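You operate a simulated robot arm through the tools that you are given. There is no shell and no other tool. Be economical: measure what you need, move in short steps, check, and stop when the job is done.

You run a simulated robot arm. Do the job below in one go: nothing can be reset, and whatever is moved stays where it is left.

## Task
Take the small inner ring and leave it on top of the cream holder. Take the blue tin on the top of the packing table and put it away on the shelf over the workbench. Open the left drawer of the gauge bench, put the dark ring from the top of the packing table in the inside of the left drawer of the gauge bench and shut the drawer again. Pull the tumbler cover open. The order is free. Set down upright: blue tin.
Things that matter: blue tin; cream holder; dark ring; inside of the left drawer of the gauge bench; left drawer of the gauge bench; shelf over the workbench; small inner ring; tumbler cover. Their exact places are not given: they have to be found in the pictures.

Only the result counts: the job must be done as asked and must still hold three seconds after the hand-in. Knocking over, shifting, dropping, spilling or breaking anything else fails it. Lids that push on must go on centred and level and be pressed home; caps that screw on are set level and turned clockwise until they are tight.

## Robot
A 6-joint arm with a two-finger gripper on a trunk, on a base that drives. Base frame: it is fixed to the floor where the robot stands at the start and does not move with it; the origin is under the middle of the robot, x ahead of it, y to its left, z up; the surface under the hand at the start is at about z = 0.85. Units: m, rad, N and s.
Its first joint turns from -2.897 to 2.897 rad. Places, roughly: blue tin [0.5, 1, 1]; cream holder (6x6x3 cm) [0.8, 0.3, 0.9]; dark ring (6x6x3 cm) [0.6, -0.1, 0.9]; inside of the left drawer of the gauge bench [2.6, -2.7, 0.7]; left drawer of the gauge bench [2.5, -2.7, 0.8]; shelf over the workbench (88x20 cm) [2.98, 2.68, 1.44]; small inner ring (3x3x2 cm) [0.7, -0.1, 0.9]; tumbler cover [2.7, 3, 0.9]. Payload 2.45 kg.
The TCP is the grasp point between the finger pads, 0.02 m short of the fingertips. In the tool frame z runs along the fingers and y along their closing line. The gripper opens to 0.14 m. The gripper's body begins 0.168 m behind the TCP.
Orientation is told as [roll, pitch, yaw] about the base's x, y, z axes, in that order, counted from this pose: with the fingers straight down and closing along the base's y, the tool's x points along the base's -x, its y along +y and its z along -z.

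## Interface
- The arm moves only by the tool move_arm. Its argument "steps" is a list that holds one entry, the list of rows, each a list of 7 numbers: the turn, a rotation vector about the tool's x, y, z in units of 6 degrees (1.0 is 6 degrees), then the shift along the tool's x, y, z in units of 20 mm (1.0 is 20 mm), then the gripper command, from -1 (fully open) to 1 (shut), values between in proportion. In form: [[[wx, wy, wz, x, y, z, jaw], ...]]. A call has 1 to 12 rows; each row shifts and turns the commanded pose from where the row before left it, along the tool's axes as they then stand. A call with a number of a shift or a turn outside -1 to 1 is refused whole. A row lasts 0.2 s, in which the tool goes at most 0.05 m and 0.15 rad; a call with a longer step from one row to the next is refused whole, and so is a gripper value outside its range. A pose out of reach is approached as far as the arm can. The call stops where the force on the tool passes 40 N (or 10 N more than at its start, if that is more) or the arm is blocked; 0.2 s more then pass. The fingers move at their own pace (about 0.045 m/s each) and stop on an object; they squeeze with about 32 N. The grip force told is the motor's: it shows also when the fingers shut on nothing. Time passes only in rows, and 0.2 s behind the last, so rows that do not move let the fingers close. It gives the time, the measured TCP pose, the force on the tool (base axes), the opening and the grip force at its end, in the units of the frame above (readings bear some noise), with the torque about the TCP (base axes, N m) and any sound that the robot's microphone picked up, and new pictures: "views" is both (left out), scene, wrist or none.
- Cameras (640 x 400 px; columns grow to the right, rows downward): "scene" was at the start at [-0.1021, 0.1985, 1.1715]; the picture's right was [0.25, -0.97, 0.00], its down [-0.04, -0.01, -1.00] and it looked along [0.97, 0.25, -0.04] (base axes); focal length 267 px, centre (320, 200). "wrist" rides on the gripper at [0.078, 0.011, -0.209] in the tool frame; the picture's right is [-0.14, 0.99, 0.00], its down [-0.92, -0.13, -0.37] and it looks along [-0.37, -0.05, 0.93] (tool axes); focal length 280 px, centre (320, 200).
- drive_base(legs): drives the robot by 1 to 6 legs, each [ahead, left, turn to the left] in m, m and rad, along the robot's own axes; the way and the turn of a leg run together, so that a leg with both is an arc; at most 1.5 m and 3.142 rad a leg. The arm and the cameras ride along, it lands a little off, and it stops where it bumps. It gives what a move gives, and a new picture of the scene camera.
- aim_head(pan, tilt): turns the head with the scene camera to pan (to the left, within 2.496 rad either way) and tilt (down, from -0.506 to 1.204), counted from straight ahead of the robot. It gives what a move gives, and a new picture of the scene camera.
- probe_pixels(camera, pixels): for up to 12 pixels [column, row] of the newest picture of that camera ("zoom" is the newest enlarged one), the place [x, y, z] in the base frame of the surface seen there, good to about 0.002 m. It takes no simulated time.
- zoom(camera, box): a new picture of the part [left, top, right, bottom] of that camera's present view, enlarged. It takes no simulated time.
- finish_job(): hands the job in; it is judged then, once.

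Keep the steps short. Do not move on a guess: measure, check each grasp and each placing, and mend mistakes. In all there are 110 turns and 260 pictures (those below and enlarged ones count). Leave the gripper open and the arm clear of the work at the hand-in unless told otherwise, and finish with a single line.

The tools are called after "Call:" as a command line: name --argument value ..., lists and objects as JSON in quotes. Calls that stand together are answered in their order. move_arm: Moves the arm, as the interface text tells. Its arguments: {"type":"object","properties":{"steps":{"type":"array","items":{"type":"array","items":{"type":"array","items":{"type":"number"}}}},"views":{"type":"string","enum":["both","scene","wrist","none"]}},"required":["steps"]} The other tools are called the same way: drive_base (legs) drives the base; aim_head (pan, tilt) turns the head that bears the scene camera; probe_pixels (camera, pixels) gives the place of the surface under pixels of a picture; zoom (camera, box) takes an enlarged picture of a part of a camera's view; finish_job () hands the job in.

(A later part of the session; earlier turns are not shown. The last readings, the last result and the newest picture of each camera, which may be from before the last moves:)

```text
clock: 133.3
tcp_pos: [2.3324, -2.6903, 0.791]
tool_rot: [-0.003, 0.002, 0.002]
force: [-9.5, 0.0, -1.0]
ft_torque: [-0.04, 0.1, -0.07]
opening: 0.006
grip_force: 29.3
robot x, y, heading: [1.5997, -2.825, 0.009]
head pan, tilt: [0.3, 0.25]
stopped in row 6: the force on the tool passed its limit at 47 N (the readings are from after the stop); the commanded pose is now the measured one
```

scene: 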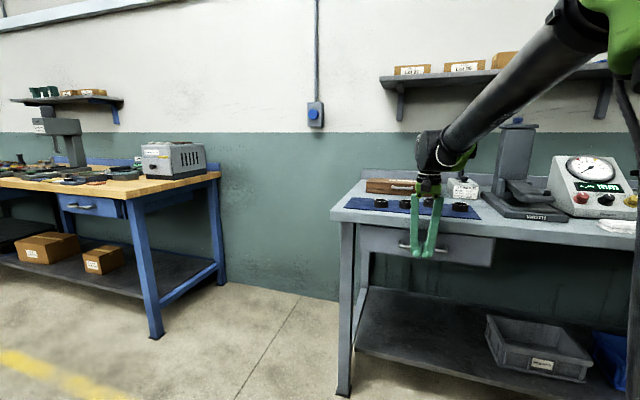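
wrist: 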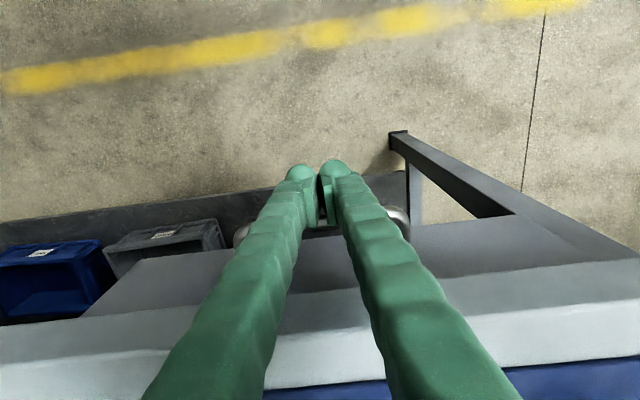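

It stopped firmly at the end. I'll retreat and check the drawer front's position.

Call:
move_arm --steps '[[[0, 0, 0, 0.5, 0, 0, 1], [0, 0, 0, 1, 0, 0, 1], [0, 0, 0, 1, 0, 0, 1], [0, 0, 0, 1, 0, 0, 1], [0, 0, 0, 1, 0, 0, 1], [0, 0, 0, 1, 0, -1, 1], [0, 0, 0, 1, 0, -1, 1], [0, 0, 0, 1, 0, -1, 0.5], [0, 0, 0, 1, 0, -1, 0], [0, 0, 0, 0, 0, -1, 0], [0, 0, 0, 0, 0, -1, 0], [0, 0, 0, 0, 0, -1, 0]]]' --views "scene"

Call:
probe_pixels --camera "scene" --pixels '[[400, 245], [425, 250], [380, 235], [470, 255], [370, 243]]'

```text
clock: 135.9
tcp_pos: [2.1622, -2.6932, 0.9306]
tool_rot: [-0.003, -0.001, 0.0]
force: [-0.1, 0.3, 0.8]
ft_torque: [0.0, 0.03, 0.01]
opening: 0.07
grip_force: 0.1
robot x, y, heading: [1.6007, -2.8239, 0.012]
head pan, tilt: [0.3, 0.25]
```

scene: 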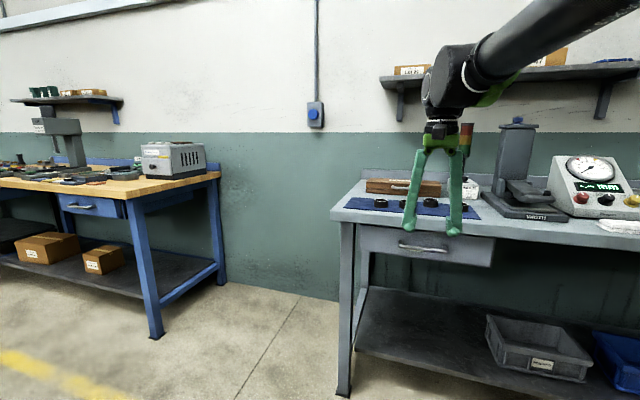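

```text
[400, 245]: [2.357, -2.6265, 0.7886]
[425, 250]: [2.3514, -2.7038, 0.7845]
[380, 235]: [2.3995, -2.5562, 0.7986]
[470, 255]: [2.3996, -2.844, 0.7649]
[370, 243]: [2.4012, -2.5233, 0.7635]
```

The drawer is shut (front at 2.400 as before). Next I'll raise the arm and look left along the aisle to plan the way.

Call:
move_arm --steps '[[[0, 0, 0, 0.5, 0, -1, 0], [0, 0, 0, 0.5, 0, -1, 0], [0, 0, 0, 0.5, 0, -1, 0], [0, 0, 0, 0.5, 0, -1, 0], [0, 0, 0, 0.5, -1, -1, 0], [0, 0, 0, 0.5, -1, -1, 0], [0, 0, 0, 0, -1, -1, 0], [0, 0, 0, 0, -1, -1, 0], [0, 0, 0, 0, -1, 0, 0], [0, 0, 0, 0, -1, 0, 0]]]' --views "none"

Call:
aim_head --pan 1.5 --tilt 0.35

```text
clock: 138.1
tcp_pos: [2.1032, -2.8102, 1.091]
tool_rot: [-0.003, 0.001, 0.002]
force: [0.5, 0.2, 0.1]
ft_torque: [0.01, -0.03, -0.02]
opening: 0.0698
grip_force: 0.1
robot x, y, heading: [1.6019, -2.8236, 0.012]
head pan, tilt: [0.3, 0.25]
```

```text
clock: 139.5
tcp_pos: [2.102, -2.8108, 1.0909]
tool_rot: [0.0, -0.001, 0.001]
force: [0.1, 0.2, -0.2]
ft_torque: [-0.01, 0.02, -0.02]
opening: 0.0699
grip_force: 0.1
robot x, y, heading: [1.6037, -2.8235, 0.011]
head pan, tilt: [1.499, 0.351]
```

scene: 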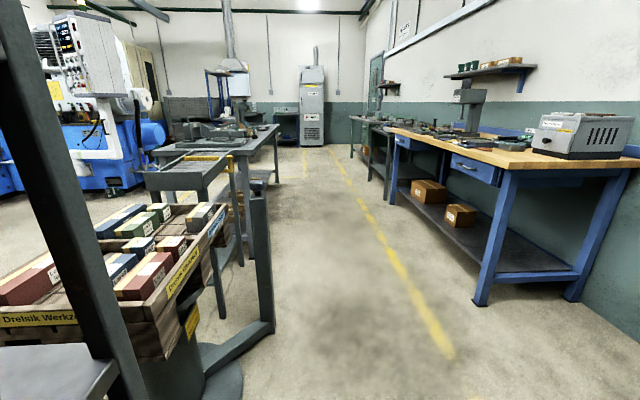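

Call:
probe_pixels --camera "scene" --pixels '[[272, 330], [240, 262], [278, 128], [255, 205], [480, 300], [440, 200], [355, 120], [350, 150], [300, 110], [375, 180], [262, 180], [225, 80]]'

Call:
zoom --camera "scene" --box '[160, 40, 420, 240]'

```text
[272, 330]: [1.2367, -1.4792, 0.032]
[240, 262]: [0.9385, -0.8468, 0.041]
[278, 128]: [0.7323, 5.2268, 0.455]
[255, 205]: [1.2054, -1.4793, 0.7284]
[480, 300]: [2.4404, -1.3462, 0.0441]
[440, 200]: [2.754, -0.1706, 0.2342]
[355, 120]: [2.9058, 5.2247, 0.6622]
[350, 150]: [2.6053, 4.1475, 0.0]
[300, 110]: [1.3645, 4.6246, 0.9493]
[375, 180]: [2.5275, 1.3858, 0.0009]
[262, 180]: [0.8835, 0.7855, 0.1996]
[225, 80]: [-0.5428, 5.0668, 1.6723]
```

```text
2.00 times, centred on (290, 140) of scene
```

zoom: 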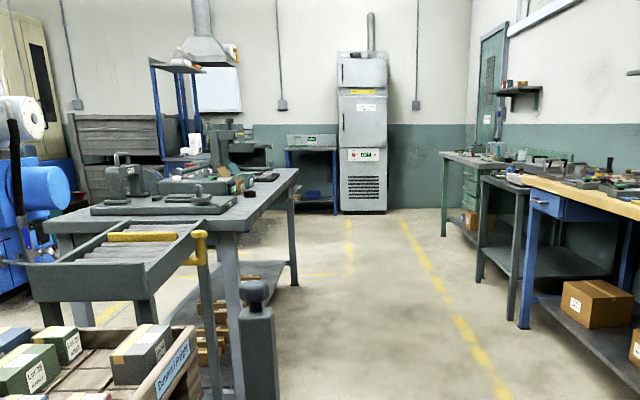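

The aisle is clear between x≈1.24 and 2.4. I'll drive along x≈1.75 up to y≈2.5.

Call:
drive_base --legs '[[0.15, 1.5, 0], [0, 1.5, 0], [0, 1.5, 0], [0, 0.8, 0]]'

Call:
aim_head --pan 0.4 --tilt 0.15

```text
refused: leg 1 is longer than a leg can be; nothing moved
```

```text
clock: 140.8
tcp_pos: [2.1022, -2.8105, 1.092]
tool_rot: [0.001, 0.001, 0.001]
force: [0.0, -0.6, 0.0]
ft_torque: [0.03, 0.0, 0.0]
opening: 0.0698
grip_force: 0.0
robot x, y, heading: [1.6038, -2.8278, 0.01]
head pan, tilt: [0.4, 0.15]
```

scene: 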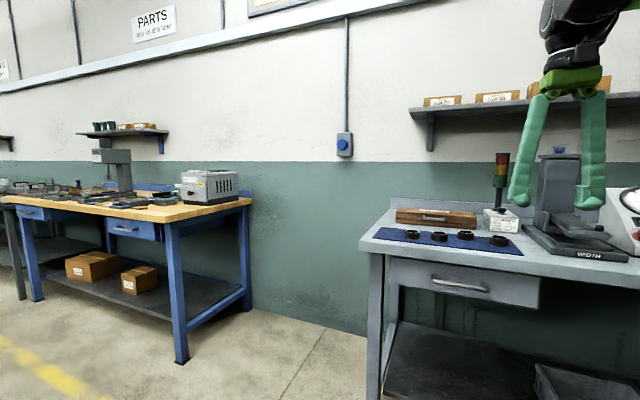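

Call:
drive_base --legs '[[0.15, 1.4, 0], [0, 1.5, 0], [0, 1.5, 0], [0, 0.9, 0]]'

```text
clock: 166.5
tcp_pos: [2.2471, 2.5328, 1.0918]
tool_rot: [0.0, 0.0, -0.011]
force: [-0.2, -0.9, -0.3]
ft_torque: [-0.01, 0.04, 0.03]
opening: 0.0698
grip_force: 0.1
robot x, y, heading: [1.7426, 2.525, -0.002]
head pan, tilt: [0.4, 0.15]
```

scene: 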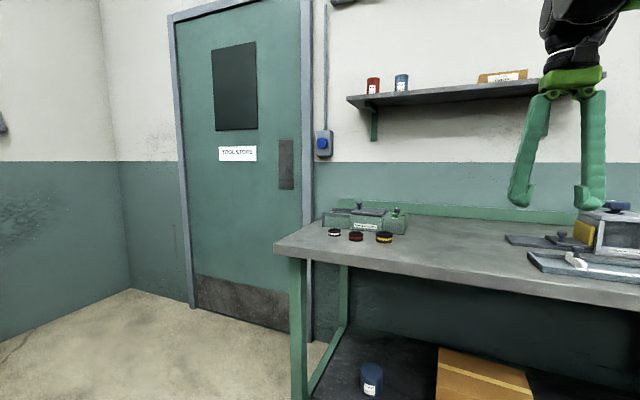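

Call:
zoom --camera "scene" --box '[300, 180, 440, 260]'

Call:
probe_pixels --camera "scene" --pixels '[[365, 220], [340, 215], [395, 222], [360, 95], [402, 92], [440, 92], [500, 90], [374, 87], [384, 238], [375, 203], [580, 90], [275, 243]]'

Call:
aim_head --pan -0.1 --tilt 0.15

```text
4.57 times, centred on (370, 220) of scene
```

zoom: 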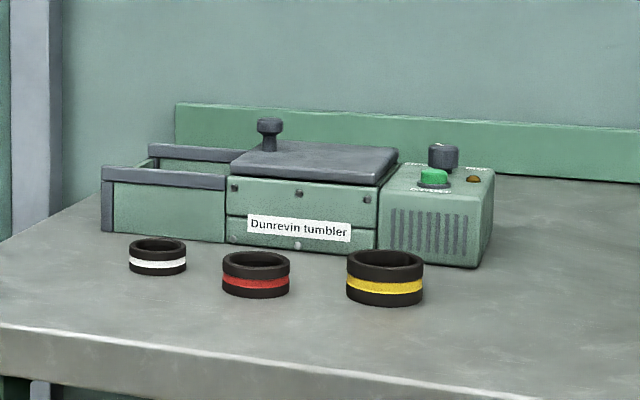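

```text
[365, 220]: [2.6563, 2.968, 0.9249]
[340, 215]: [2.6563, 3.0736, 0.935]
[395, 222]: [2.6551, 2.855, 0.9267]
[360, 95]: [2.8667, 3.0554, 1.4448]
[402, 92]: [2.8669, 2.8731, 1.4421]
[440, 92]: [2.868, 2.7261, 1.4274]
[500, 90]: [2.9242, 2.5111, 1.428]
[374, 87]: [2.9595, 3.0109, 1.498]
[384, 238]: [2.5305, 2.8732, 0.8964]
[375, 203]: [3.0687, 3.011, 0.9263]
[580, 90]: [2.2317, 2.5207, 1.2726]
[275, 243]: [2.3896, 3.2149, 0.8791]
```

```text
clock: 167.4
tcp_pos: [2.2468, 2.5334, 1.0907]
tool_rot: [0.0, -0.001, -0.011]
force: [1.2, 0.3, 0.0]
ft_torque: [-0.02, 0.01, 0.0]
opening: 0.0699
grip_force: 0.0
robot x, y, heading: [1.7429, 2.5248, -0.004]
head pan, tilt: [-0.099, 0.15]
```

scene: 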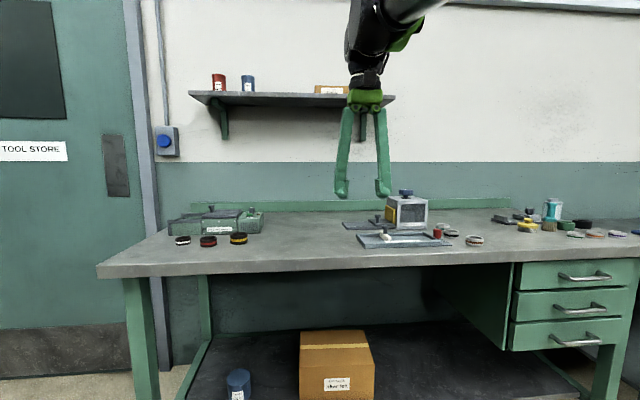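

The tumbler is the green unit with a grey sliding lid; its knob is at left and the guide rails extend further left (+y). I'll drive closer to measure.

Call:
drive_base --legs '[[0.1, 0.35, 0]]'

Call:
move_arm --steps '[[[0, 0, 0, -1, 0, 0, 0], [0, 0, 0, -1, 0, 0, 0], [0, 0, 0, -1, 0, 0, 0], [0, 0, 0, -1, 0, 0, 0], [0, 0, 0, -1, 0, 0, 0], [0, 0, 0, -1, 0, 0, 0], [0, 0, 0, -1, 0, 0, 0], [0, 0, 0, -1, 0, 0, 0], [0, 0, 0, -1, 0, 0, 0], [0, 0, 0, -1, 0, 0, 0], [0, 0, 0, 0, 0, 0, 0]]]' --views "wrist"

```text
clock: 169.7
tcp_pos: [2.3484, 2.8826, 1.0913]
tool_rot: [-0.001, -0.001, -0.006]
force: [0.6, -0.5, -0.4]
ft_torque: [-0.02, -0.02, 0.01]
opening: 0.07
grip_force: 0.0
robot x, y, heading: [1.8477, 2.8742, 0.006]
head pan, tilt: [-0.099, 0.15]
```

scene: 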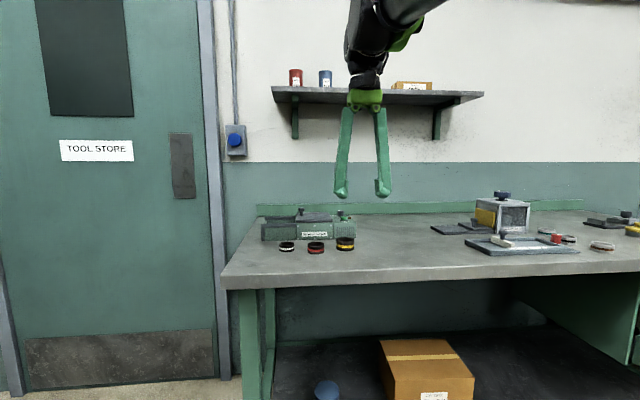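

```text
clock: 172.1
tcp_pos: [2.5479, 2.8815, 1.0903]
tool_rot: [-0.001, 0.0, -0.009]
force: [0.5, -0.3, -0.6]
ft_torque: [-0.01, 0.03, -0.01]
opening: 0.0698
grip_force: 0.1
robot x, y, heading: [1.85, 2.8744, 0.003]
head pan, tilt: [-0.099, 0.15]
```

wrist: 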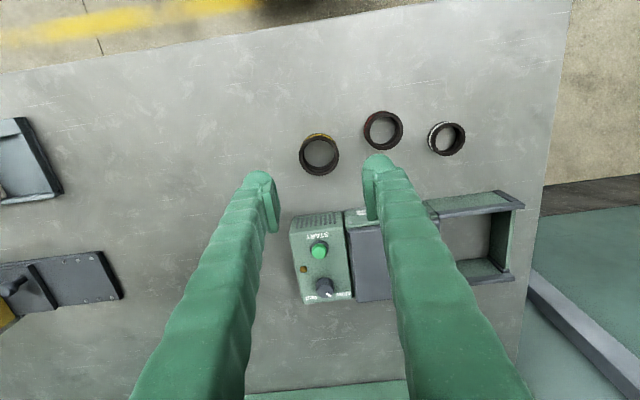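

Call:
move_arm --steps '[[[0, 0, 0, 0, 1, 0, 0], [0, 0, 0, 0, 1, 0, 0], [0, 0, 0, 0, 1, 0, 0], [0, 0, 0, 0, 1, 0, 0], [0, 0, 0, -1, 1, 0, 0], [0, 0, 0, -1, 0, 0, 0], [0, 0, 0, -0.5, 0, 0, 0], [0, 0, 0, 0, 0, 0, 0]]]' --views "none"

Call:
zoom --camera "wrist" --box '[200, 80, 480, 280]'

```text
clock: 173.9
tcp_pos: [2.5985, 2.9813, 1.0911]
tool_rot: [0.0, 0.0, -0.008]
force: [-0.1, -0.8, 0.0]
ft_torque: [0.0, 0.05, 0.01]
opening: 0.07
grip_force: 0.1
robot x, y, heading: [1.8446, 2.8723, 0.001]
head pan, tilt: [-0.099, 0.15]
```

```text
2.00 times, centred on (340, 180) of wrist
```

zoom: 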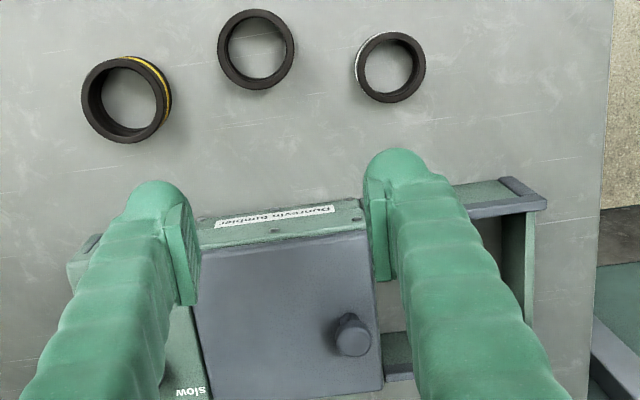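

Call:
probe_pixels --camera "zoom" --pixels '[[352, 335], [340, 318], [365, 335], [335, 340], [215, 300], [370, 240], [280, 320], [490, 205], [535, 195], [515, 260], [395, 370], [380, 380]]'

```text
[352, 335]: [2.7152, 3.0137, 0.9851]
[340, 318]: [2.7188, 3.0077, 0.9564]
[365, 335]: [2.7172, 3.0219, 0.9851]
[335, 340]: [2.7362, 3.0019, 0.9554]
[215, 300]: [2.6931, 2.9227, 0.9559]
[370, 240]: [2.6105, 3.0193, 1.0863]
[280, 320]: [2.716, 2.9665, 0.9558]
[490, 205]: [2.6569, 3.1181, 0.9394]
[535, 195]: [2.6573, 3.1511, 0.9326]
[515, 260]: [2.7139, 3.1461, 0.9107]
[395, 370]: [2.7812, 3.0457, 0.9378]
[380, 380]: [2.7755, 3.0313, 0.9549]
```

Knob: centre (2.716,3.015), top 0.985, on the lid (top 0.956). The rails run to y≈3.15. I'll straddle the knob with the fingers, closing along y.

Call:
move_arm --steps '[[[0, 0, 0, -1, 0.5, 0, 0], [0, 0, 0, -1, 0.5, 0, 0], [0, 0, 0, -1, 0.5, 0, 0], [0, 0, 0, -1, 0.2, 0.5, 0], [0, 0, 0, -1, 0, 1, 0], [0, 0, 0, -0.9, 0, 1, 0], [0, 0, 0, 0, 0, 1, 0], [0, 0, 0, 0, 0, 0.8, 0], [0, 0, 0, 0, 0, 0, 0]]]' --views "wrist"

```text
clock: 175.9
tcp_pos: [2.7163, 3.015, 1.0056]
tool_rot: [-0.002, 0.001, -0.007]
force: [0.1, -0.3, -0.3]
ft_torque: [-0.06, 0.03, 0.01]
opening: 0.0701
grip_force: 0.0
robot x, y, heading: [1.8434, 2.8712, 0.005]
head pan, tilt: [-0.099, 0.15]
```

wrist: 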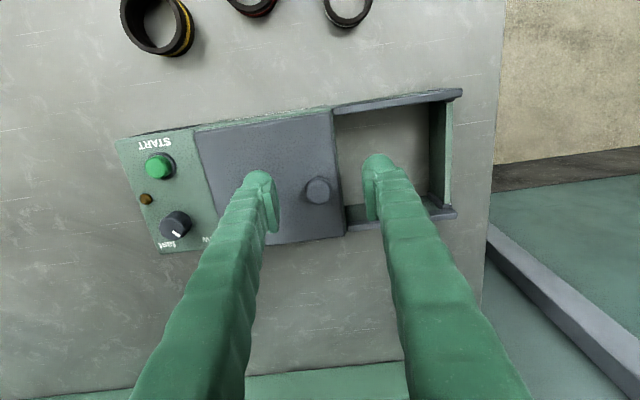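

Call:
move_arm --steps '[[[0, 0, 0, 0, 0, 0.7, 0.1], [0, 0, 0, 0, 0, 0.55, 0.3], [0, 0, 0, 0, 0, 0, 0.6], [0, 0, 0, 0, 0, 0, 1], [0, 0, 0, 0, 0, 0, 1], [0, 0, 0, 0, 0, 0, 1]]]' --views "wrist"

```text
clock: 177.5
tcp_pos: [2.7178, 3.0154, 0.9777]
tool_rot: [-0.002, 0.0, -0.007]
force: [0.4, -1.5, -19.2]
ft_torque: [-0.01, 0.01, 0.08]
opening: 0.02
grip_force: 45.2
robot x, y, heading: [1.8436, 2.876, -0.001]
head pan, tilt: [-0.099, 0.15]
stopped in row 6: the force on the tool passed its limit at 42 N (the readings are from after the stop); the commanded pose is now the measured one
```

wrist: 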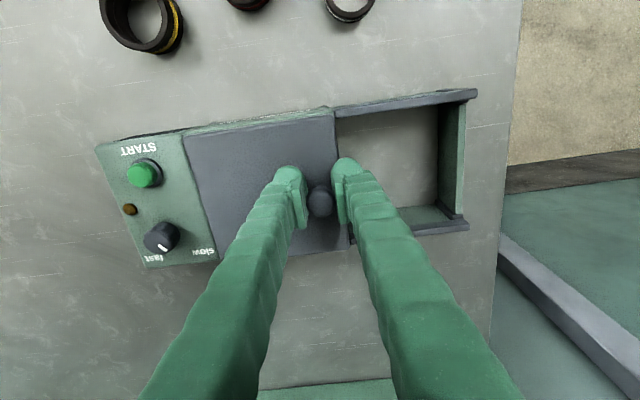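

Gripped the knob (opening 0.020). I'll slide it left along +y.

Call:
move_arm --steps '[[[0, 0, 0, 0, 0.3, 0, 1], [0, 0, 0, 0, 0.4, 0, 1], [0, 0, 0, 0, 0.5, 0, 1], [0, 0, 0, 0, 0.5, 0, 1], [0, 0, 0, 0, 0.5, 0, 1]]]' --views "wrist"

```text
clock: 178.1
tcp_pos: [2.7167, 3.0285, 0.9772]
tool_rot: [-0.002, 0.001, -0.007]
force: [3.1, -0.3, -19.2]
ft_torque: [0.03, -0.06, 0.34]
opening: 0.02
grip_force: 44.5
robot x, y, heading: [1.8478, 2.8727, -0.002]
head pan, tilt: [-0.099, 0.15]
stopped in row 3: the force on the tool passed its limit at 41 N (the readings are from after the stop); the commanded pose is now the measured one
```

wrist: 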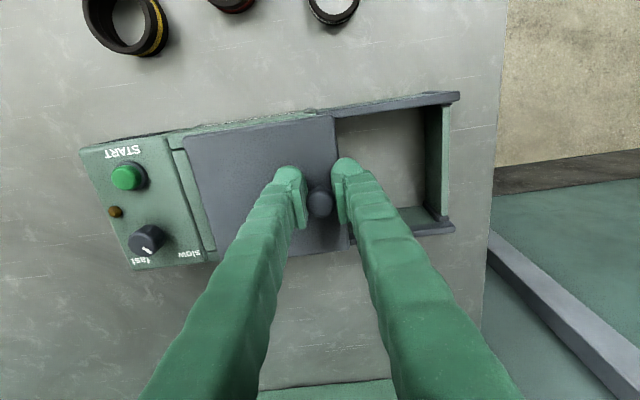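

The lid slides (about 13 mm). I'll continue more gently.

Call:
move_arm --steps '[[[0, 0, 0, 0, 0.2, 0.03, 0.75], [0, 0, 0, 0, 0.25, 0, 0.75], [0, 0, 0, 0, 0.25, 0, 0.75], [0, 0, 0, 0, 0.25, 0, 0.75], [0, 0, 0, 0, 0.25, 0, 0.75], [0, 0, 0, 0, 0.25, 0, 0.75], [0, 0, 0, 0, 0.25, 0, 0.75], [0, 0, 0, 0, 0.25, 0, 0.75], [0, 0, 0, 0, 0.25, 0, 0.75], [0, 0, 0, 0, 0.25, 0, 0.75], [0, 0, 0, 0, 0.25, 0, 0.75], [0, 0, 0, 0, 0.25, 0, 0.75]]]' --views "wrist"

```text
clock: 179.4
tcp_pos: [2.7168, 3.0548, 0.9767]
tool_rot: [-0.002, 0.001, -0.006]
force: [2.7, 0.4, -16.4]
ft_torque: [-0.01, -0.35, 0.19]
opening: 0.0196
grip_force: 44.6
robot x, y, heading: [1.8462, 2.8697, 0.004]
head pan, tilt: [-0.099, 0.15]
stopped in row 6: the force on the tool passed its limit at 41 N (the readings are from after the stop); the commanded pose is now the measured one
```

wrist: 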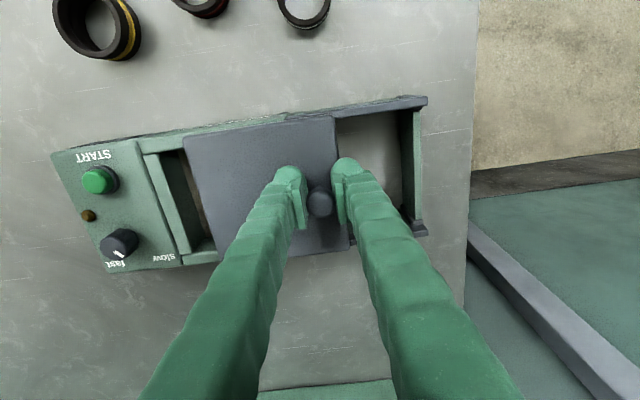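

It's opening. I'll loosen slightly (jaw 0.6) to relieve the vertical load and push on with the right finger.

Call:
move_arm --steps '[[[0, 0, 0, 0, 0, 0, 0.6], [0, 0, 0, 0, 0.3, -0.05, 0.6], [0, 0, 0, 0, 0.35, 0, 0.6], [0, 0, 0, 0, 0.35, 0, 0.6], [0, 0, 0, 0, 0.35, 0, 0.6], [0, 0, 0, 0, 0.35, 0, 0.6], [0, 0, 0, 0, 0.35, 0, 0.6], [0, 0, 0, 0, 0.35, 0, 0.6], [0, 0, 0, 0, 0.35, 0, 0.6], [0, 0, 0, 0, 0.35, 0, 0.6], [0, 0, 0, 0, 0.35, 0, 0.6]]]' --views "wrist"

```text
clock: 181.8
tcp_pos: [2.7154, 3.1248, 0.9787]
tool_rot: [-0.002, 0.002, -0.005]
force: [-6.6, 0.0, -16.9]
ft_torque: [0.21, 0.18, -0.08]
opening: 0.0286
grip_force: 0.2
robot x, y, heading: [1.849, 2.8774, 0.002]
head pan, tilt: [-0.099, 0.15]
```

wrist: 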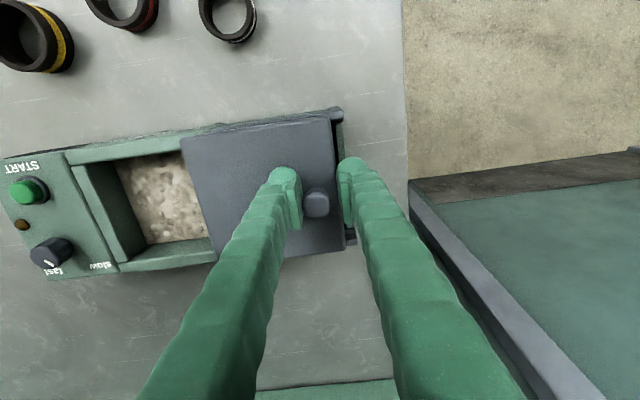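

Nearly fully open. I'll push on to the stop.

Call:
move_arm --steps '[[[0, 0, 0, 0, 0.3, 0, 0.6], [0, 0, 0, 0, 0.3, 0, 0.6], [0, 0, 0, 0, 0.3, 0, 0.6], [0, 0, 0, 0, 0.3, 0, 0.6], [0, 0, 0, 0, 0.3, 0, 0.6]]]' --views "wrist"

```text
clock: 182.9
tcp_pos: [2.7178, 3.1398, 0.9806]
tool_rot: [-0.007, 0.005, -0.014]
force: [-6.8, -18.4, -10.2]
ft_torque: [0.28, 0.15, -0.39]
opening: 0.0391
grip_force: 8.8
robot x, y, heading: [1.8454, 2.8706, -0.003]
head pan, tilt: [-0.099, 0.15]
stopped in row 5: the force on the tool passed its limit at 43 N (the readings are from after the stop); the commanded pose is now the measured one
```

wrist: 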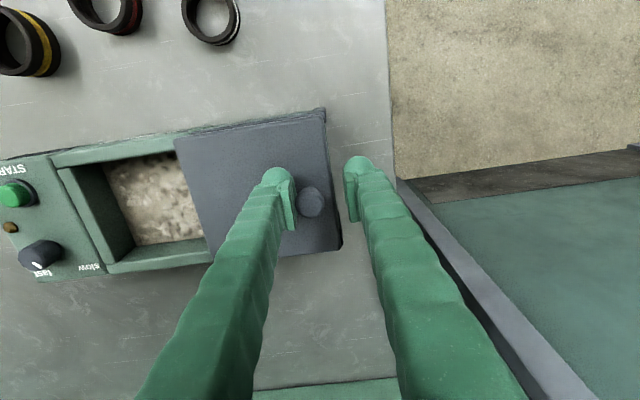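

At the end stop, and the chamber is uncovered. I'll ease off, open and lift away.

Call:
move_arm --steps '[[[0, 0, 0, 0, -0.2, 0, 0.3], [0, 0, 0, 0, 0, 0, 0], [0, 0, 0, 0, 0, -1, 0], [0, 0, 0, 0, 0, -1, 0], [0, 0, 0, 0, 0, -1, 0], [0, 0, 0, 0, 0, -1, 0], [0, 0, 0, 1, -1, -1, 0], [0, 0, 0, 1, -1, -1, 0], [0, 0, 0, 1, -1, 0, 0], [0, 0, 0, 1, -1, 0, 0], [0, 0, 0, 1, -1, 0, 0], [0, 0, 0, 1, -1, 0, 0]]]' --views "wrist"

```text
clock: 185.5
tcp_pos: [2.5966, 3.0219, 1.1007]
tool_rot: [-0.004, 0.002, -0.011]
force: [-0.3, -0.2, -0.9]
ft_torque: [-0.01, 0.04, 0.01]
opening: 0.0699
grip_force: 0.1
robot x, y, heading: [1.8482, 2.8721, -0.007]
head pan, tilt: [-0.099, 0.15]
```

wrist: 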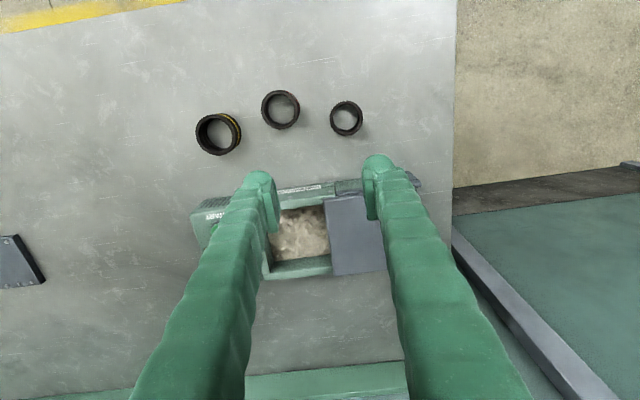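

The tumbler cover is open. Next, the tin. I'll retract the arm and look back-right toward the packing table to plan the path.

Call:
move_arm --steps '[[[0, 0, 0, 1, -1, 0, 0], [0, 0, 0, 1, -1, 0, 0], [0, 0, 0, 1, -1, 0, 0], [0, 0, 0, 1, -1, 0, 0], [0, 0, 0, 1, -1, 0, 0], [0, 0, 0, 1, -1, 0, 0], [0, 0, 0, 1, -1, 0, 0], [0, 0, 0, 1, 0, 0, 0], [0, 0, 0, 1, 0, 0, 0], [0, 0, 0, 1, 0, 0, 0], [0, 0, 0, 1, 0, 0, 0], [0, 0, 0, 1, 0, 0, 0]]]' --views "none"

Call:
aim_head --pan 2.45 --tilt 0.35

Call:
aim_head --pan -2.3 --tilt 0.35

```text
clock: 188.1
tcp_pos: [2.3552, 2.8839, 1.1022]
tool_rot: [-0.004, 0.002, -0.009]
force: [1.0, -0.6, 0.6]
ft_torque: [0.03, 0.04, -0.04]
opening: 0.0697
grip_force: 0.0
robot x, y, heading: [1.8472, 2.8735, -0.003]
head pan, tilt: [-0.099, 0.15]
```

```text
clock: 190.4
tcp_pos: [2.356, 2.883, 1.1015]
tool_rot: [-0.004, 0.0, -0.011]
force: [0.0, 0.8, 0.0]
ft_torque: [0.0, -0.01, 0.02]
opening: 0.0702
grip_force: 0.1
robot x, y, heading: [1.8487, 2.8737, -0.003]
head pan, tilt: [2.45, 0.351]
```

scene: 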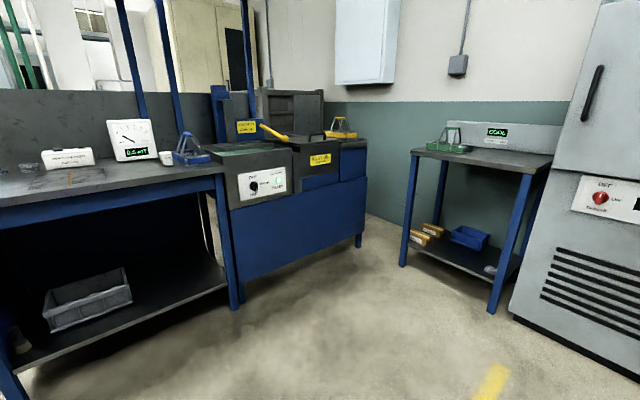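

```text
clock: 194.2
tcp_pos: [2.3545, 2.8833, 1.1019]
tool_rot: [-0.003, 0.002, -0.011]
force: [-0.5, 0.1, -0.8]
ft_torque: [0.02, -0.02, 0.01]
opening: 0.07
grip_force: 0.1
robot x, y, heading: [1.8483, 2.8724, -0.003]
head pan, tilt: [-2.3, 0.351]
```

scene: 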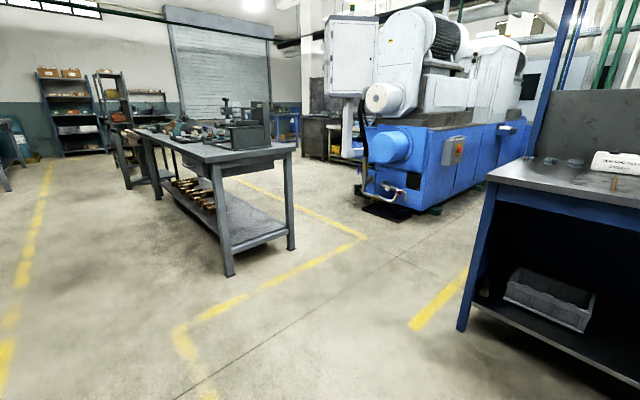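

Call:
probe_pixels --camera "scene" --pixels '[[230, 274], [290, 249], [208, 162], [294, 147], [460, 330], [440, 210], [250, 135], [280, 140], [400, 210], [365, 185]]'

Call:
zoom --camera "scene" --box '[130, 80, 330, 180]'

```text
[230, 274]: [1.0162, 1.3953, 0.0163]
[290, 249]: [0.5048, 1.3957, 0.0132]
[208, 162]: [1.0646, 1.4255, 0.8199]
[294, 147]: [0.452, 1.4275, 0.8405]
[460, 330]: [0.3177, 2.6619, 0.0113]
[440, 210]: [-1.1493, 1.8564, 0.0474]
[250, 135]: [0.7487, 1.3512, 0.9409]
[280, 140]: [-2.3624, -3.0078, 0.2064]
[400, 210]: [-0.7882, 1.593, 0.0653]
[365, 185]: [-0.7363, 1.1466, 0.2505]
```

```text
3.20 times, centred on (230, 130) of scene
```

zoom: 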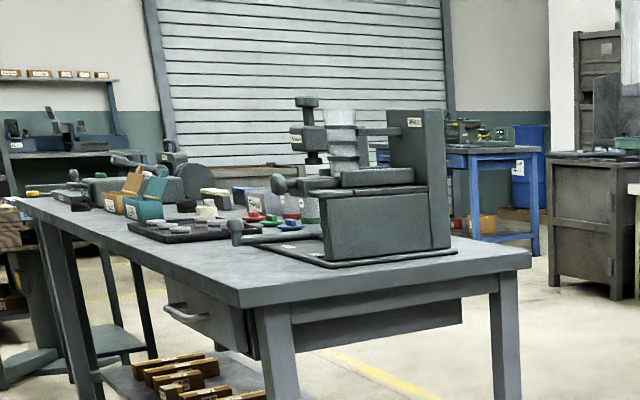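

The table's left end is at y=1.43. The path is (1.55,2.02) → (0.03,2.02) → (0.03,1.0). First I'll retract and raise the arm.

Call:
move_arm --steps '[[[0, 0, 0, 1, 0, -1, -1], [0, 0, 0, 1, 0, -1, -1], [0, 0, 0, 1, 0, -1, -1], [0, 0, 0, 1, 0, -1, -1], [0, 0, 0, 1, 0, -1, -1], [0, 0, 0, 1, 0, -1, -1], [0, 0, 0, 1, 0, -1, -1], [0, 0, 0, 0, 0, -1, -1]]]' --views "none"

Call:
drive_base --legs '[[-0.3, -0.85, 0], [-1.5, 0, 0]]'

Call:
aim_head --pan -0.9 --tilt 0.3

```text
clock: 196.0
tcp_pos: [2.2143, 2.8869, 1.2624]
tool_rot: [-0.003, 0.001, -0.01]
force: [-0.1, -0.1, -0.2]
ft_torque: [0.0, -0.01, 0.0]
opening: 0.1401
grip_force: 0.0
robot x, y, heading: [1.8473, 2.8748, 0.0]
head pan, tilt: [-2.3, 0.351]
```

```text
clock: 207.6
tcp_pos: [0.4496, 2.0523, 1.2612]
tool_rot: [-0.002, 0.002, -0.032]
force: [0.6, -0.4, -0.1]
ft_torque: [0.0, -0.02, 0.0]
opening: 0.1397
grip_force: 0.1
robot x, y, heading: [0.0845, 2.0478, -0.016]
head pan, tilt: [-2.3, 0.351]
```

scene: 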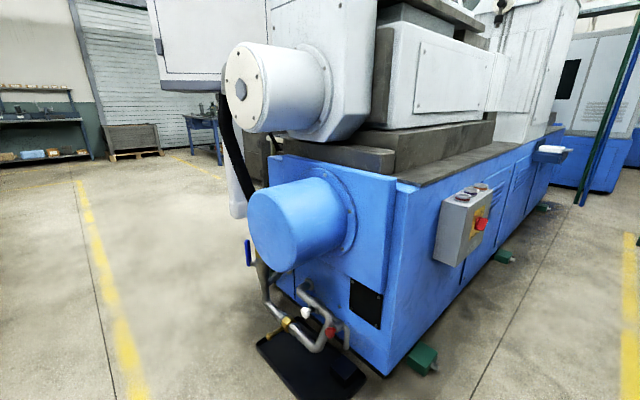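

```text
clock: 209.1
tcp_pos: [0.4494, 2.0521, 1.2617]
tool_rot: [-0.003, 0.002, -0.03]
force: [0.5, -0.7, -0.4]
ft_torque: [-0.01, 0.01, 0.01]
opening: 0.1401
grip_force: 0.0
robot x, y, heading: [0.0826, 2.0448, -0.019]
head pan, tilt: [-0.901, 0.3]
```

scene: 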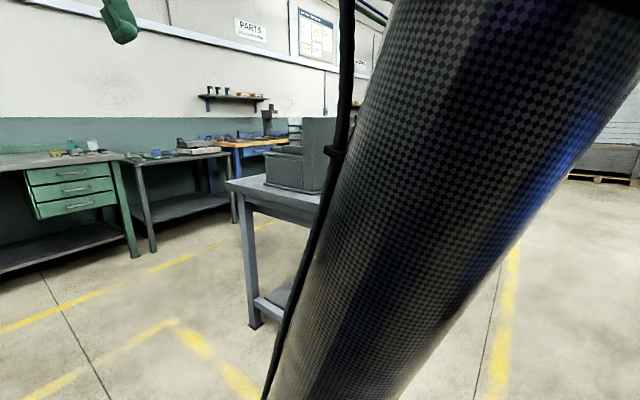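

Call:
drive_base --legs '[[-0.03, -1.03, 0.018]]'

Call:
aim_head --pan 0.15 --tilt 0.55

Call:
move_arm --steps '[[[0, 0, 0, 0, 0, 0, -1]]]' --views "wrist"

```text
clock: 214.5
tcp_pos: [0.4119, 1.0223, 1.2612]
tool_rot: [-0.004, 0.003, -0.006]
force: [0.2, 0.2, -0.4]
ft_torque: [-0.04, -0.01, -0.03]
opening: 0.1401
grip_force: 0.1
robot x, y, heading: [0.0444, 1.0059, 0.01]
head pan, tilt: [-0.901, 0.3]
```

scene: 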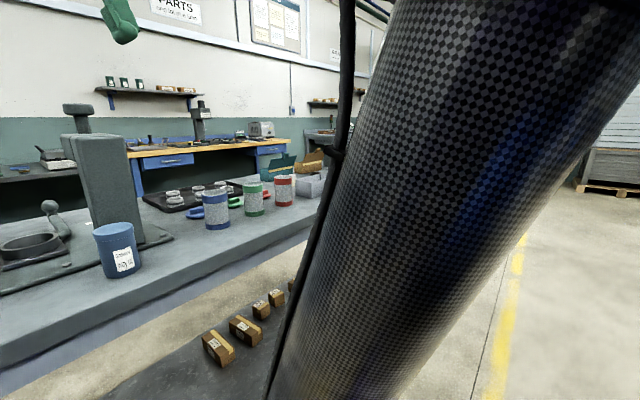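

```text
clock: 215.8
tcp_pos: [0.4134, 1.0222, 1.2614]
tool_rot: [-0.004, 0.001, -0.004]
force: [-0.2, -0.9, -0.1]
ft_torque: [0.0, -0.02, -0.05]
opening: 0.1399
grip_force: 0.1
robot x, y, heading: [0.048, 1.0025, 0.007]
head pan, tilt: [0.15, 0.55]
```

scene: 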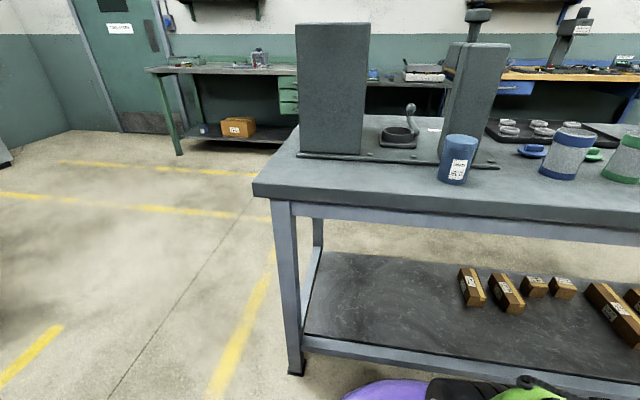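

```text
clock: 216.2
tcp_pos: [0.4124, 1.0219, 1.261]
tool_rot: [-0.003, 0.002, -0.006]
force: [-0.2, 0.7, 0.2]
ft_torque: [0.0, 0.0, -0.01]
opening: 0.14
grip_force: 0.1
robot x, y, heading: [0.046, 1.0059, 0.005]
head pan, tilt: [0.15, 0.55]
```

wrist: 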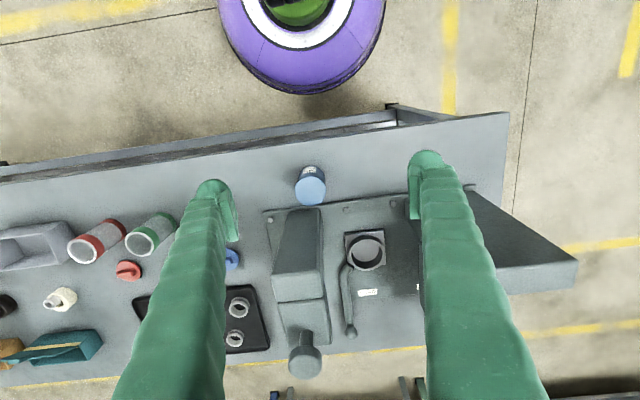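

Call:
probe_pixels --camera "wrist" --pixels '[[297, 188], [326, 188], [311, 175], [311, 200], [311, 187], [285, 215], [305, 210], [320, 215], [300, 245], [303, 350], [295, 290], [420, 205]]'

Call:
zoom --camera "wrist" --box '[260, 150, 380, 240]'

```text
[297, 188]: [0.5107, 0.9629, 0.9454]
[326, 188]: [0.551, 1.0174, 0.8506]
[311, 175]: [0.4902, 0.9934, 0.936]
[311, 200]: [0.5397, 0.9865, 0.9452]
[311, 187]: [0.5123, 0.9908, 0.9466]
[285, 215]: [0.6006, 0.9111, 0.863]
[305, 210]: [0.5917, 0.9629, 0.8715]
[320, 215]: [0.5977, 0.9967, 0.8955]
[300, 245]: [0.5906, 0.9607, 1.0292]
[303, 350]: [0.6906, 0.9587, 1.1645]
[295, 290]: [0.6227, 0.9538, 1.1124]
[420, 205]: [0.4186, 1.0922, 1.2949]
```

```text
4.44 times, centred on (320, 195) of wrist
```

zoom: 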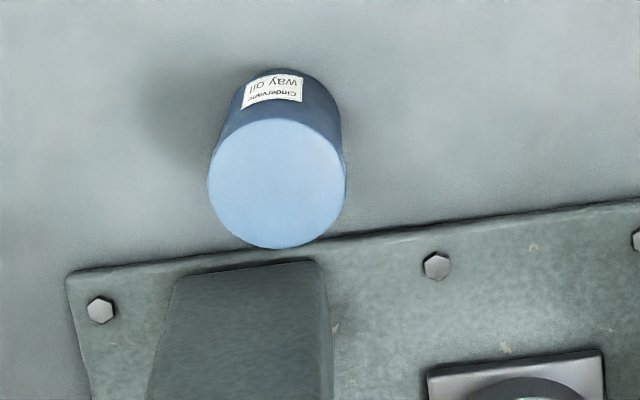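

Tin centre ≈(0.513,0.990), diameter about 0.06, top 0.946; the press column starts at x≈0.59, which leaves clearance. I'll move over and descend with the jaw fully open.

Call:
move_arm --steps '[[[0, 0, 0, -1, -0.4, 1, -1], [0, 0, 0, -1, -0.4, 1, -1], [0, 0, 0, -1, -0.4, 1, -1], [0, 0, 0, -1, -0.4, 1, -1], [0, 0, 0, -1, 0, 1, -1], [0, 0, 0, 0, 0, 1, -1], [0, 0, 0, 0, 0, 1, -1], [0, 0, 0, 0, 0, 1, -0.7], [0, 0, 0, 0, 0, 1, -0.7], [0, 0, 0, 0, 0, 1, -0.7], [0, 0, 0, 0, 0, 1, -0.7], [0, 0, 0, 0, 0, 1, -0.7]]]' --views "wrist"

```text
clock: 218.8
tcp_pos: [0.5133, 0.9898, 1.023]
tool_rot: [-0.004, 0.003, -0.005]
force: [-0.5, 0.5, -0.6]
ft_torque: [0.01, 0.01, 0.0]
opening: 0.1189
grip_force: 0.1
robot x, y, heading: [0.0456, 1.0069, 0.007]
head pan, tilt: [0.15, 0.55]
```

wrist: 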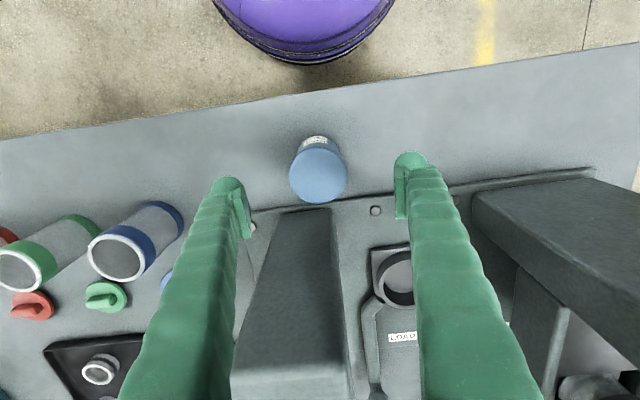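

Call:
move_arm --steps '[[[0, 0, 0, 0, 0, 1, -0.7], [0, 0, 0, 0, 0, 1, -0.6], [0, 0, 0, 0, 0, 1, -0.5], [0, 0, 0, 0, 0, 1, -0.4], [0, 0, 0, 0, 0, 1, -0.4], [0, 0, 0, 0, 0, 0.9, -0.4], [0, 0, 0, 0, 0, 0, 0], [0, 0, 0, 0, 0, 0, 1], [0, 0, 0, 0, 0, 0, 1], [0, 0, 0, 0, 0, 0, 1]]]' --views "wrist"

```text
clock: 221.0
tcp_pos: [0.5114, 0.988, 0.9028]
tool_rot: [-0.003, 0.003, -0.006]
force: [-0.8, -0.6, 0.0]
ft_torque: [0.0, 0.0, 0.0]
opening: 0.062
grip_force: 32.2
robot x, y, heading: [0.0456, 1.0039, 0.01]
head pan, tilt: [0.15, 0.55]
```

wrist: 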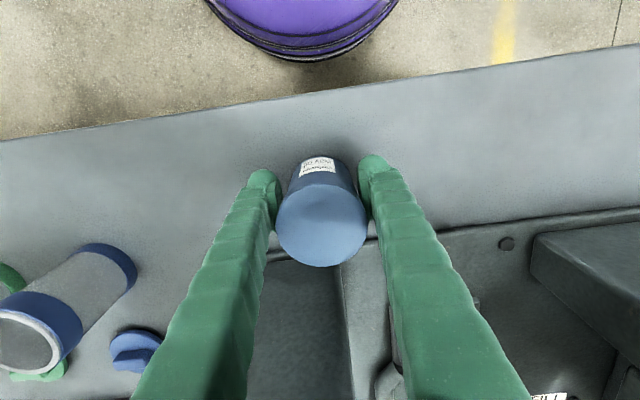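

Gripped at 0.062. I'll lift straight up.

Call:
move_arm --steps '[[[0, 0, 0, 0, 0, -0.4, 1], [0, 0, 0, 0, 0, -0.7, 1], [0, 0, 0, 0, 0, -1, 1], [0, 0, 0, 0, 0, -1, 1], [0, 0, 0, 0, 0, -1, 1], [0, 0, 0, 0, 0, -1, 1], [0, 0, 0, 0, 0, -1, 1], [0, 0, 0, 0, 0, -1, 1], [0, 0, 0, 0, 0, -1, 1], [0, 0, 0, 0, 0, -1, 1], [0, 0, 0, 0, 0, -1, 1], [0, 0, 0, 0, 0, -1, 1]]]' --views "wrist"

Call:
move_arm --steps '[[[0, 0, 0, 0.5, 0, -1, 1], [0, 0, 0, 0.5, 0, -1, 1], [0, 0, 0, 0.5, 0, -1, 1], [0, 0, 0, 0.5, 0, -1, 1], [0, 0, 0, 0, 0, -1, 1], [0, 0, 0, 0, 0, -1, 1], [0, 0, 0, 0, 0, -1, 1], [0, 0, 0, 0, 0, -1, 1], [0, 0, 0, 0, 0, -1, 1], [0, 0, 0, 0, 0, -1, 1], [0, 0, 0, 0, 0, -1, 1], [0, 0, 0, 0, 0, -1, 1]]]' --views "none"

```text
clock: 223.6
tcp_pos: [0.5124, 0.9891, 1.1263]
tool_rot: [-0.003, 0.0, -0.003]
force: [-0.2, 0.5, -1.7]
ft_torque: [0.02, 0.03, -0.03]
opening: 0.0618
grip_force: 32.1
robot x, y, heading: [0.0442, 1.0083, 0.013]
head pan, tilt: [0.15, 0.55]
```

wrist: 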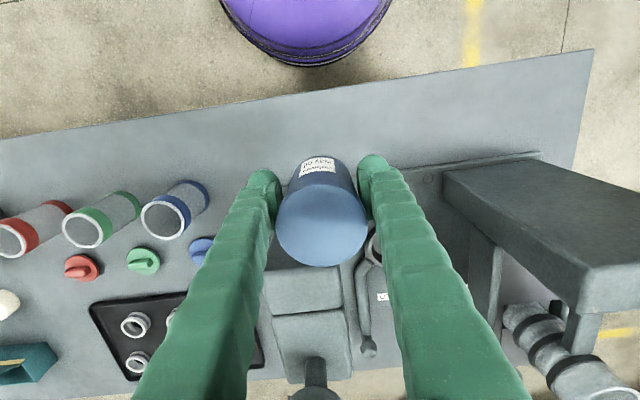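

```text
clock: 226.2
tcp_pos: [0.4739, 0.9917, 1.3654]
tool_rot: [-0.003, 0.001, -0.005]
force: [-1.0, -0.8, -2.3]
ft_torque: [0.0, 0.02, 0.03]
opening: 0.0619
grip_force: 32.1
robot x, y, heading: [0.0511, 1.0013, 0.005]
head pan, tilt: [0.15, 0.55]
```

Carrying the tin. I'll test whether tool-down reach extends to shelf height (z≈1.56).

Call:
move_arm --steps '[[[0, 0, 0, 0, 0, -1, 1], [0, 0, 0, 0, 0, -1, 1], [0, 0, 0, 0, 0, -1, 1], [0, 0, 0, 0, 0, -1, 1], [0, 0, 0, 0, 0, -1, 1], [0, 0, 0, 0, 0, -1, 1], [0, 0, 0, 0, 0, -1, 1], [0, 0, 0, 0, 0, -1, 1], [0, 0, 0, 0, 0, -1, 1], [0, 0, 0, 0, 0, -1, 1]]]' --views "none"

```text
clock: 227.1
tcp_pos: [0.475, 0.989, 1.432]
tool_rot: [-0.003, -0.002, -0.005]
force: [18.5, -1.4, -14.5]
ft_torque: [0.04, 2.95, -0.04]
opening: 0.0617
grip_force: 32.4
robot x, y, heading: [0.0466, 1.0063, 0.008]
head pan, tilt: [0.15, 0.55]
stopped in row 4: the force on the tool passed its limit at 128 N (the readings are from after the stop); the commanded pose is now the measured one
```

Something touched at z≈1.43. I'll look at the pictures.

Call:
aim_head --pan 0.1 --tilt -0.3

Call:
move_arm --steps '[[[0, 0, 0, 0, 0, 0.5, 1], [0, 0, 0, 0, 0, 0.5, 1]]]' --views "wrist"

```text
clock: 228.3
tcp_pos: [0.4757, 0.9903, 1.4323]
tool_rot: [-0.003, -0.003, -0.005]
force: [30.8, -1.4, -21.5]
ft_torque: [0.18, 4.98, -0.01]
opening: 0.0618
grip_force: 31.9
robot x, y, heading: [0.0457, 1.0035, 0.007]
head pan, tilt: [0.099, -0.3]
```

scene: 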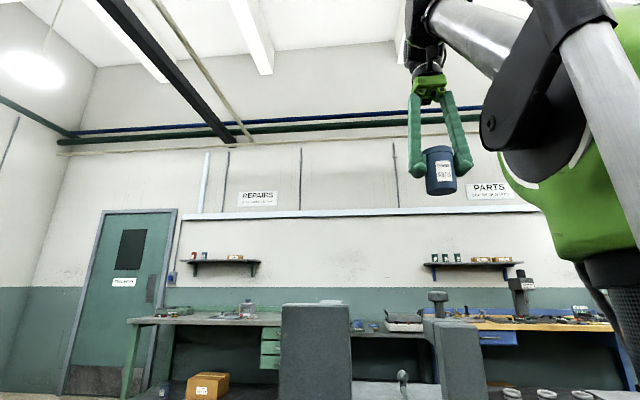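

```text
clock: 228.9
tcp_pos: [0.4758, 0.989, 1.4122]
tool_rot: [-0.004, 0.0, -0.004]
force: [0.4, -0.3, -2.2]
ft_torque: [0.0, 0.0, 0.04]
opening: 0.062
grip_force: 31.9
robot x, y, heading: [0.046, 1.0021, 0.006]
head pan, tilt: [0.099, -0.3]
```

wrist: 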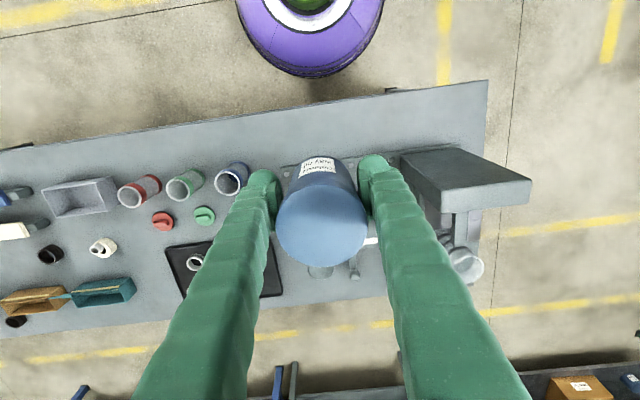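

The wrist fouls the forearm when close in. I'll try further out (x≈0.70) and then go up.

Call:
move_arm --steps '[[[0, 0, 0, -1, 0, 0, 1], [0, 0, 0, -1, 0, 0, 1], [0, 0, 0, -1, 0, 0, 1], [0, 0, 0, -1, 0, 0, 1], [0, 0, 0, -1, 0, 0, 1], [0, 0, 0, -1, 0, 0, 1], [0, 0, 0, -1, 0, 0, 1], [0, 0, 0, -1, 0, 0, 1], [0, 0, 0, -1, 0, 0, 1], [0, 0, 0, -1, 0, 0, 1], [0, 0, 0, -1, 0, 0, 1], [0, 0, 0, -1, 0, 0, 1]]]' --views "none"

Call:
move_arm --steps '[[[0, 0, 0, 0, 0, -0.5, 1], [0, 0, 0, 0, 0, -0.7, 1], [0, 0, 0, 0, 0, -0.7, 1], [0, 0, 0, 0, 0, -0.7, 1], [0, 0, 0, 0, 0, -0.7, 1], [0, 0, 0, 0, 0, -0.7, 1], [0, 0, 0, 0, 0, -0.7, 1], [0, 0, 0, 0, 0, -0.7, 1], [0, 0, 0, 0, 0, -0.7, 1], [0, 0, 0, 0, 0, -0.7, 1]]]' --views "scene"

```text
clock: 230.4
tcp_pos: [0.6042, 0.9892, 1.4136]
tool_rot: [-0.003, -0.007, -0.004]
force: [15.1, 0.0, -17.1]
ft_torque: [-0.21, 1.77, -0.12]
opening: 0.0617
grip_force: 31.9
robot x, y, heading: [0.0456, 1.0073, 0.009]
head pan, tilt: [0.099, -0.3]
stopped in row 7: the force on the tool passed its limit at 88 N (the readings are from after the stop); the commanded pose is now the measured one
```

```text
clock: 230.7
tcp_pos: [0.6052, 0.9879, 1.413]
tool_rot: [-0.004, -0.007, -0.005]
force: [17.6, -0.5, -14.7]
ft_torque: [0.01, 2.75, -0.07]
opening: 0.062
grip_force: 32.0
out of reach, approached as far as the arm can: row 1
robot x, y, heading: [0.0449, 1.0053, 0.005]
head pan, tilt: [0.099, -0.3]
stopped in row 1: the force on the tool passed its limit at 82 N (the readings are from after the stop); the commanded pose is now the measured one
```

scene: 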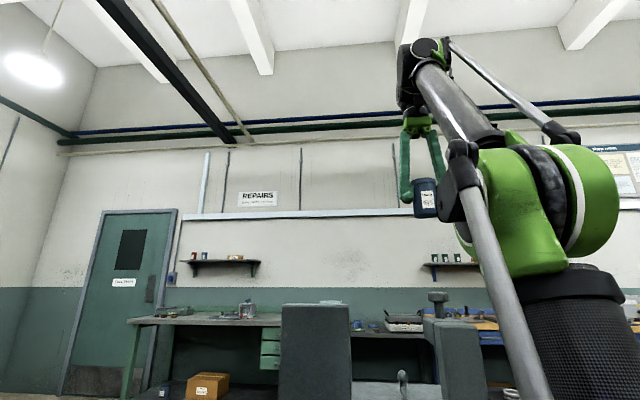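

Tool-down at shelf height doesn't work because the wrist fouls the forearm. I'll carry the tin to the workbench, set it down near the front edge, regrasp it with a horizontal tool and then lift it to the shelf. First I'll back out and lower the arm.

Call:
move_arm --steps '[[[0, 0, 0, 0.5, 0, 0.5, 1], [0, 0, 0, 0.5, 0, 1, 1], [0, 0, 0, 0.5, 0, 1, 1], [0, 0, 0, 1, 0, 1, 1], [0, 0, 0, 1, 0, 1, 1], [0, 0, 0, 1, 0, 1, 1], [0, 0, 0, 1, 0, 0.5, 1], [0, 0, 0, 0.5, 0, 0.5, 1], [0, 0, 0, 0, 0, 0, 1]]]' --views "wrist"

```text
clock: 232.7
tcp_pos: [0.4855, 0.9893, 1.2818]
tool_rot: [-0.003, -0.007, -0.004]
force: [-0.2, 0.5, -1.8]
ft_torque: [0.02, 0.01, -0.01]
opening: 0.062
grip_force: 31.8
robot x, y, heading: [0.0428, 1.0014, 0.004]
head pan, tilt: [0.099, -0.3]
```

wrist: 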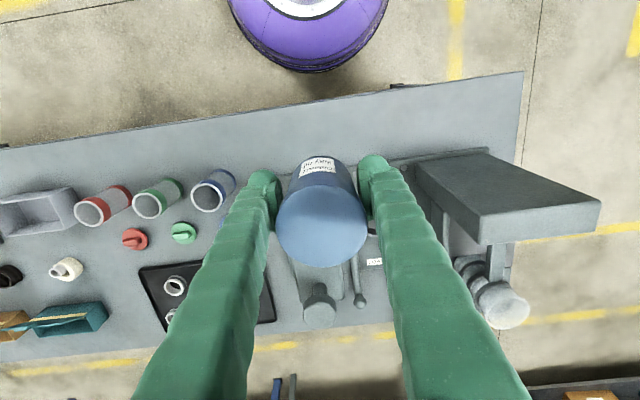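

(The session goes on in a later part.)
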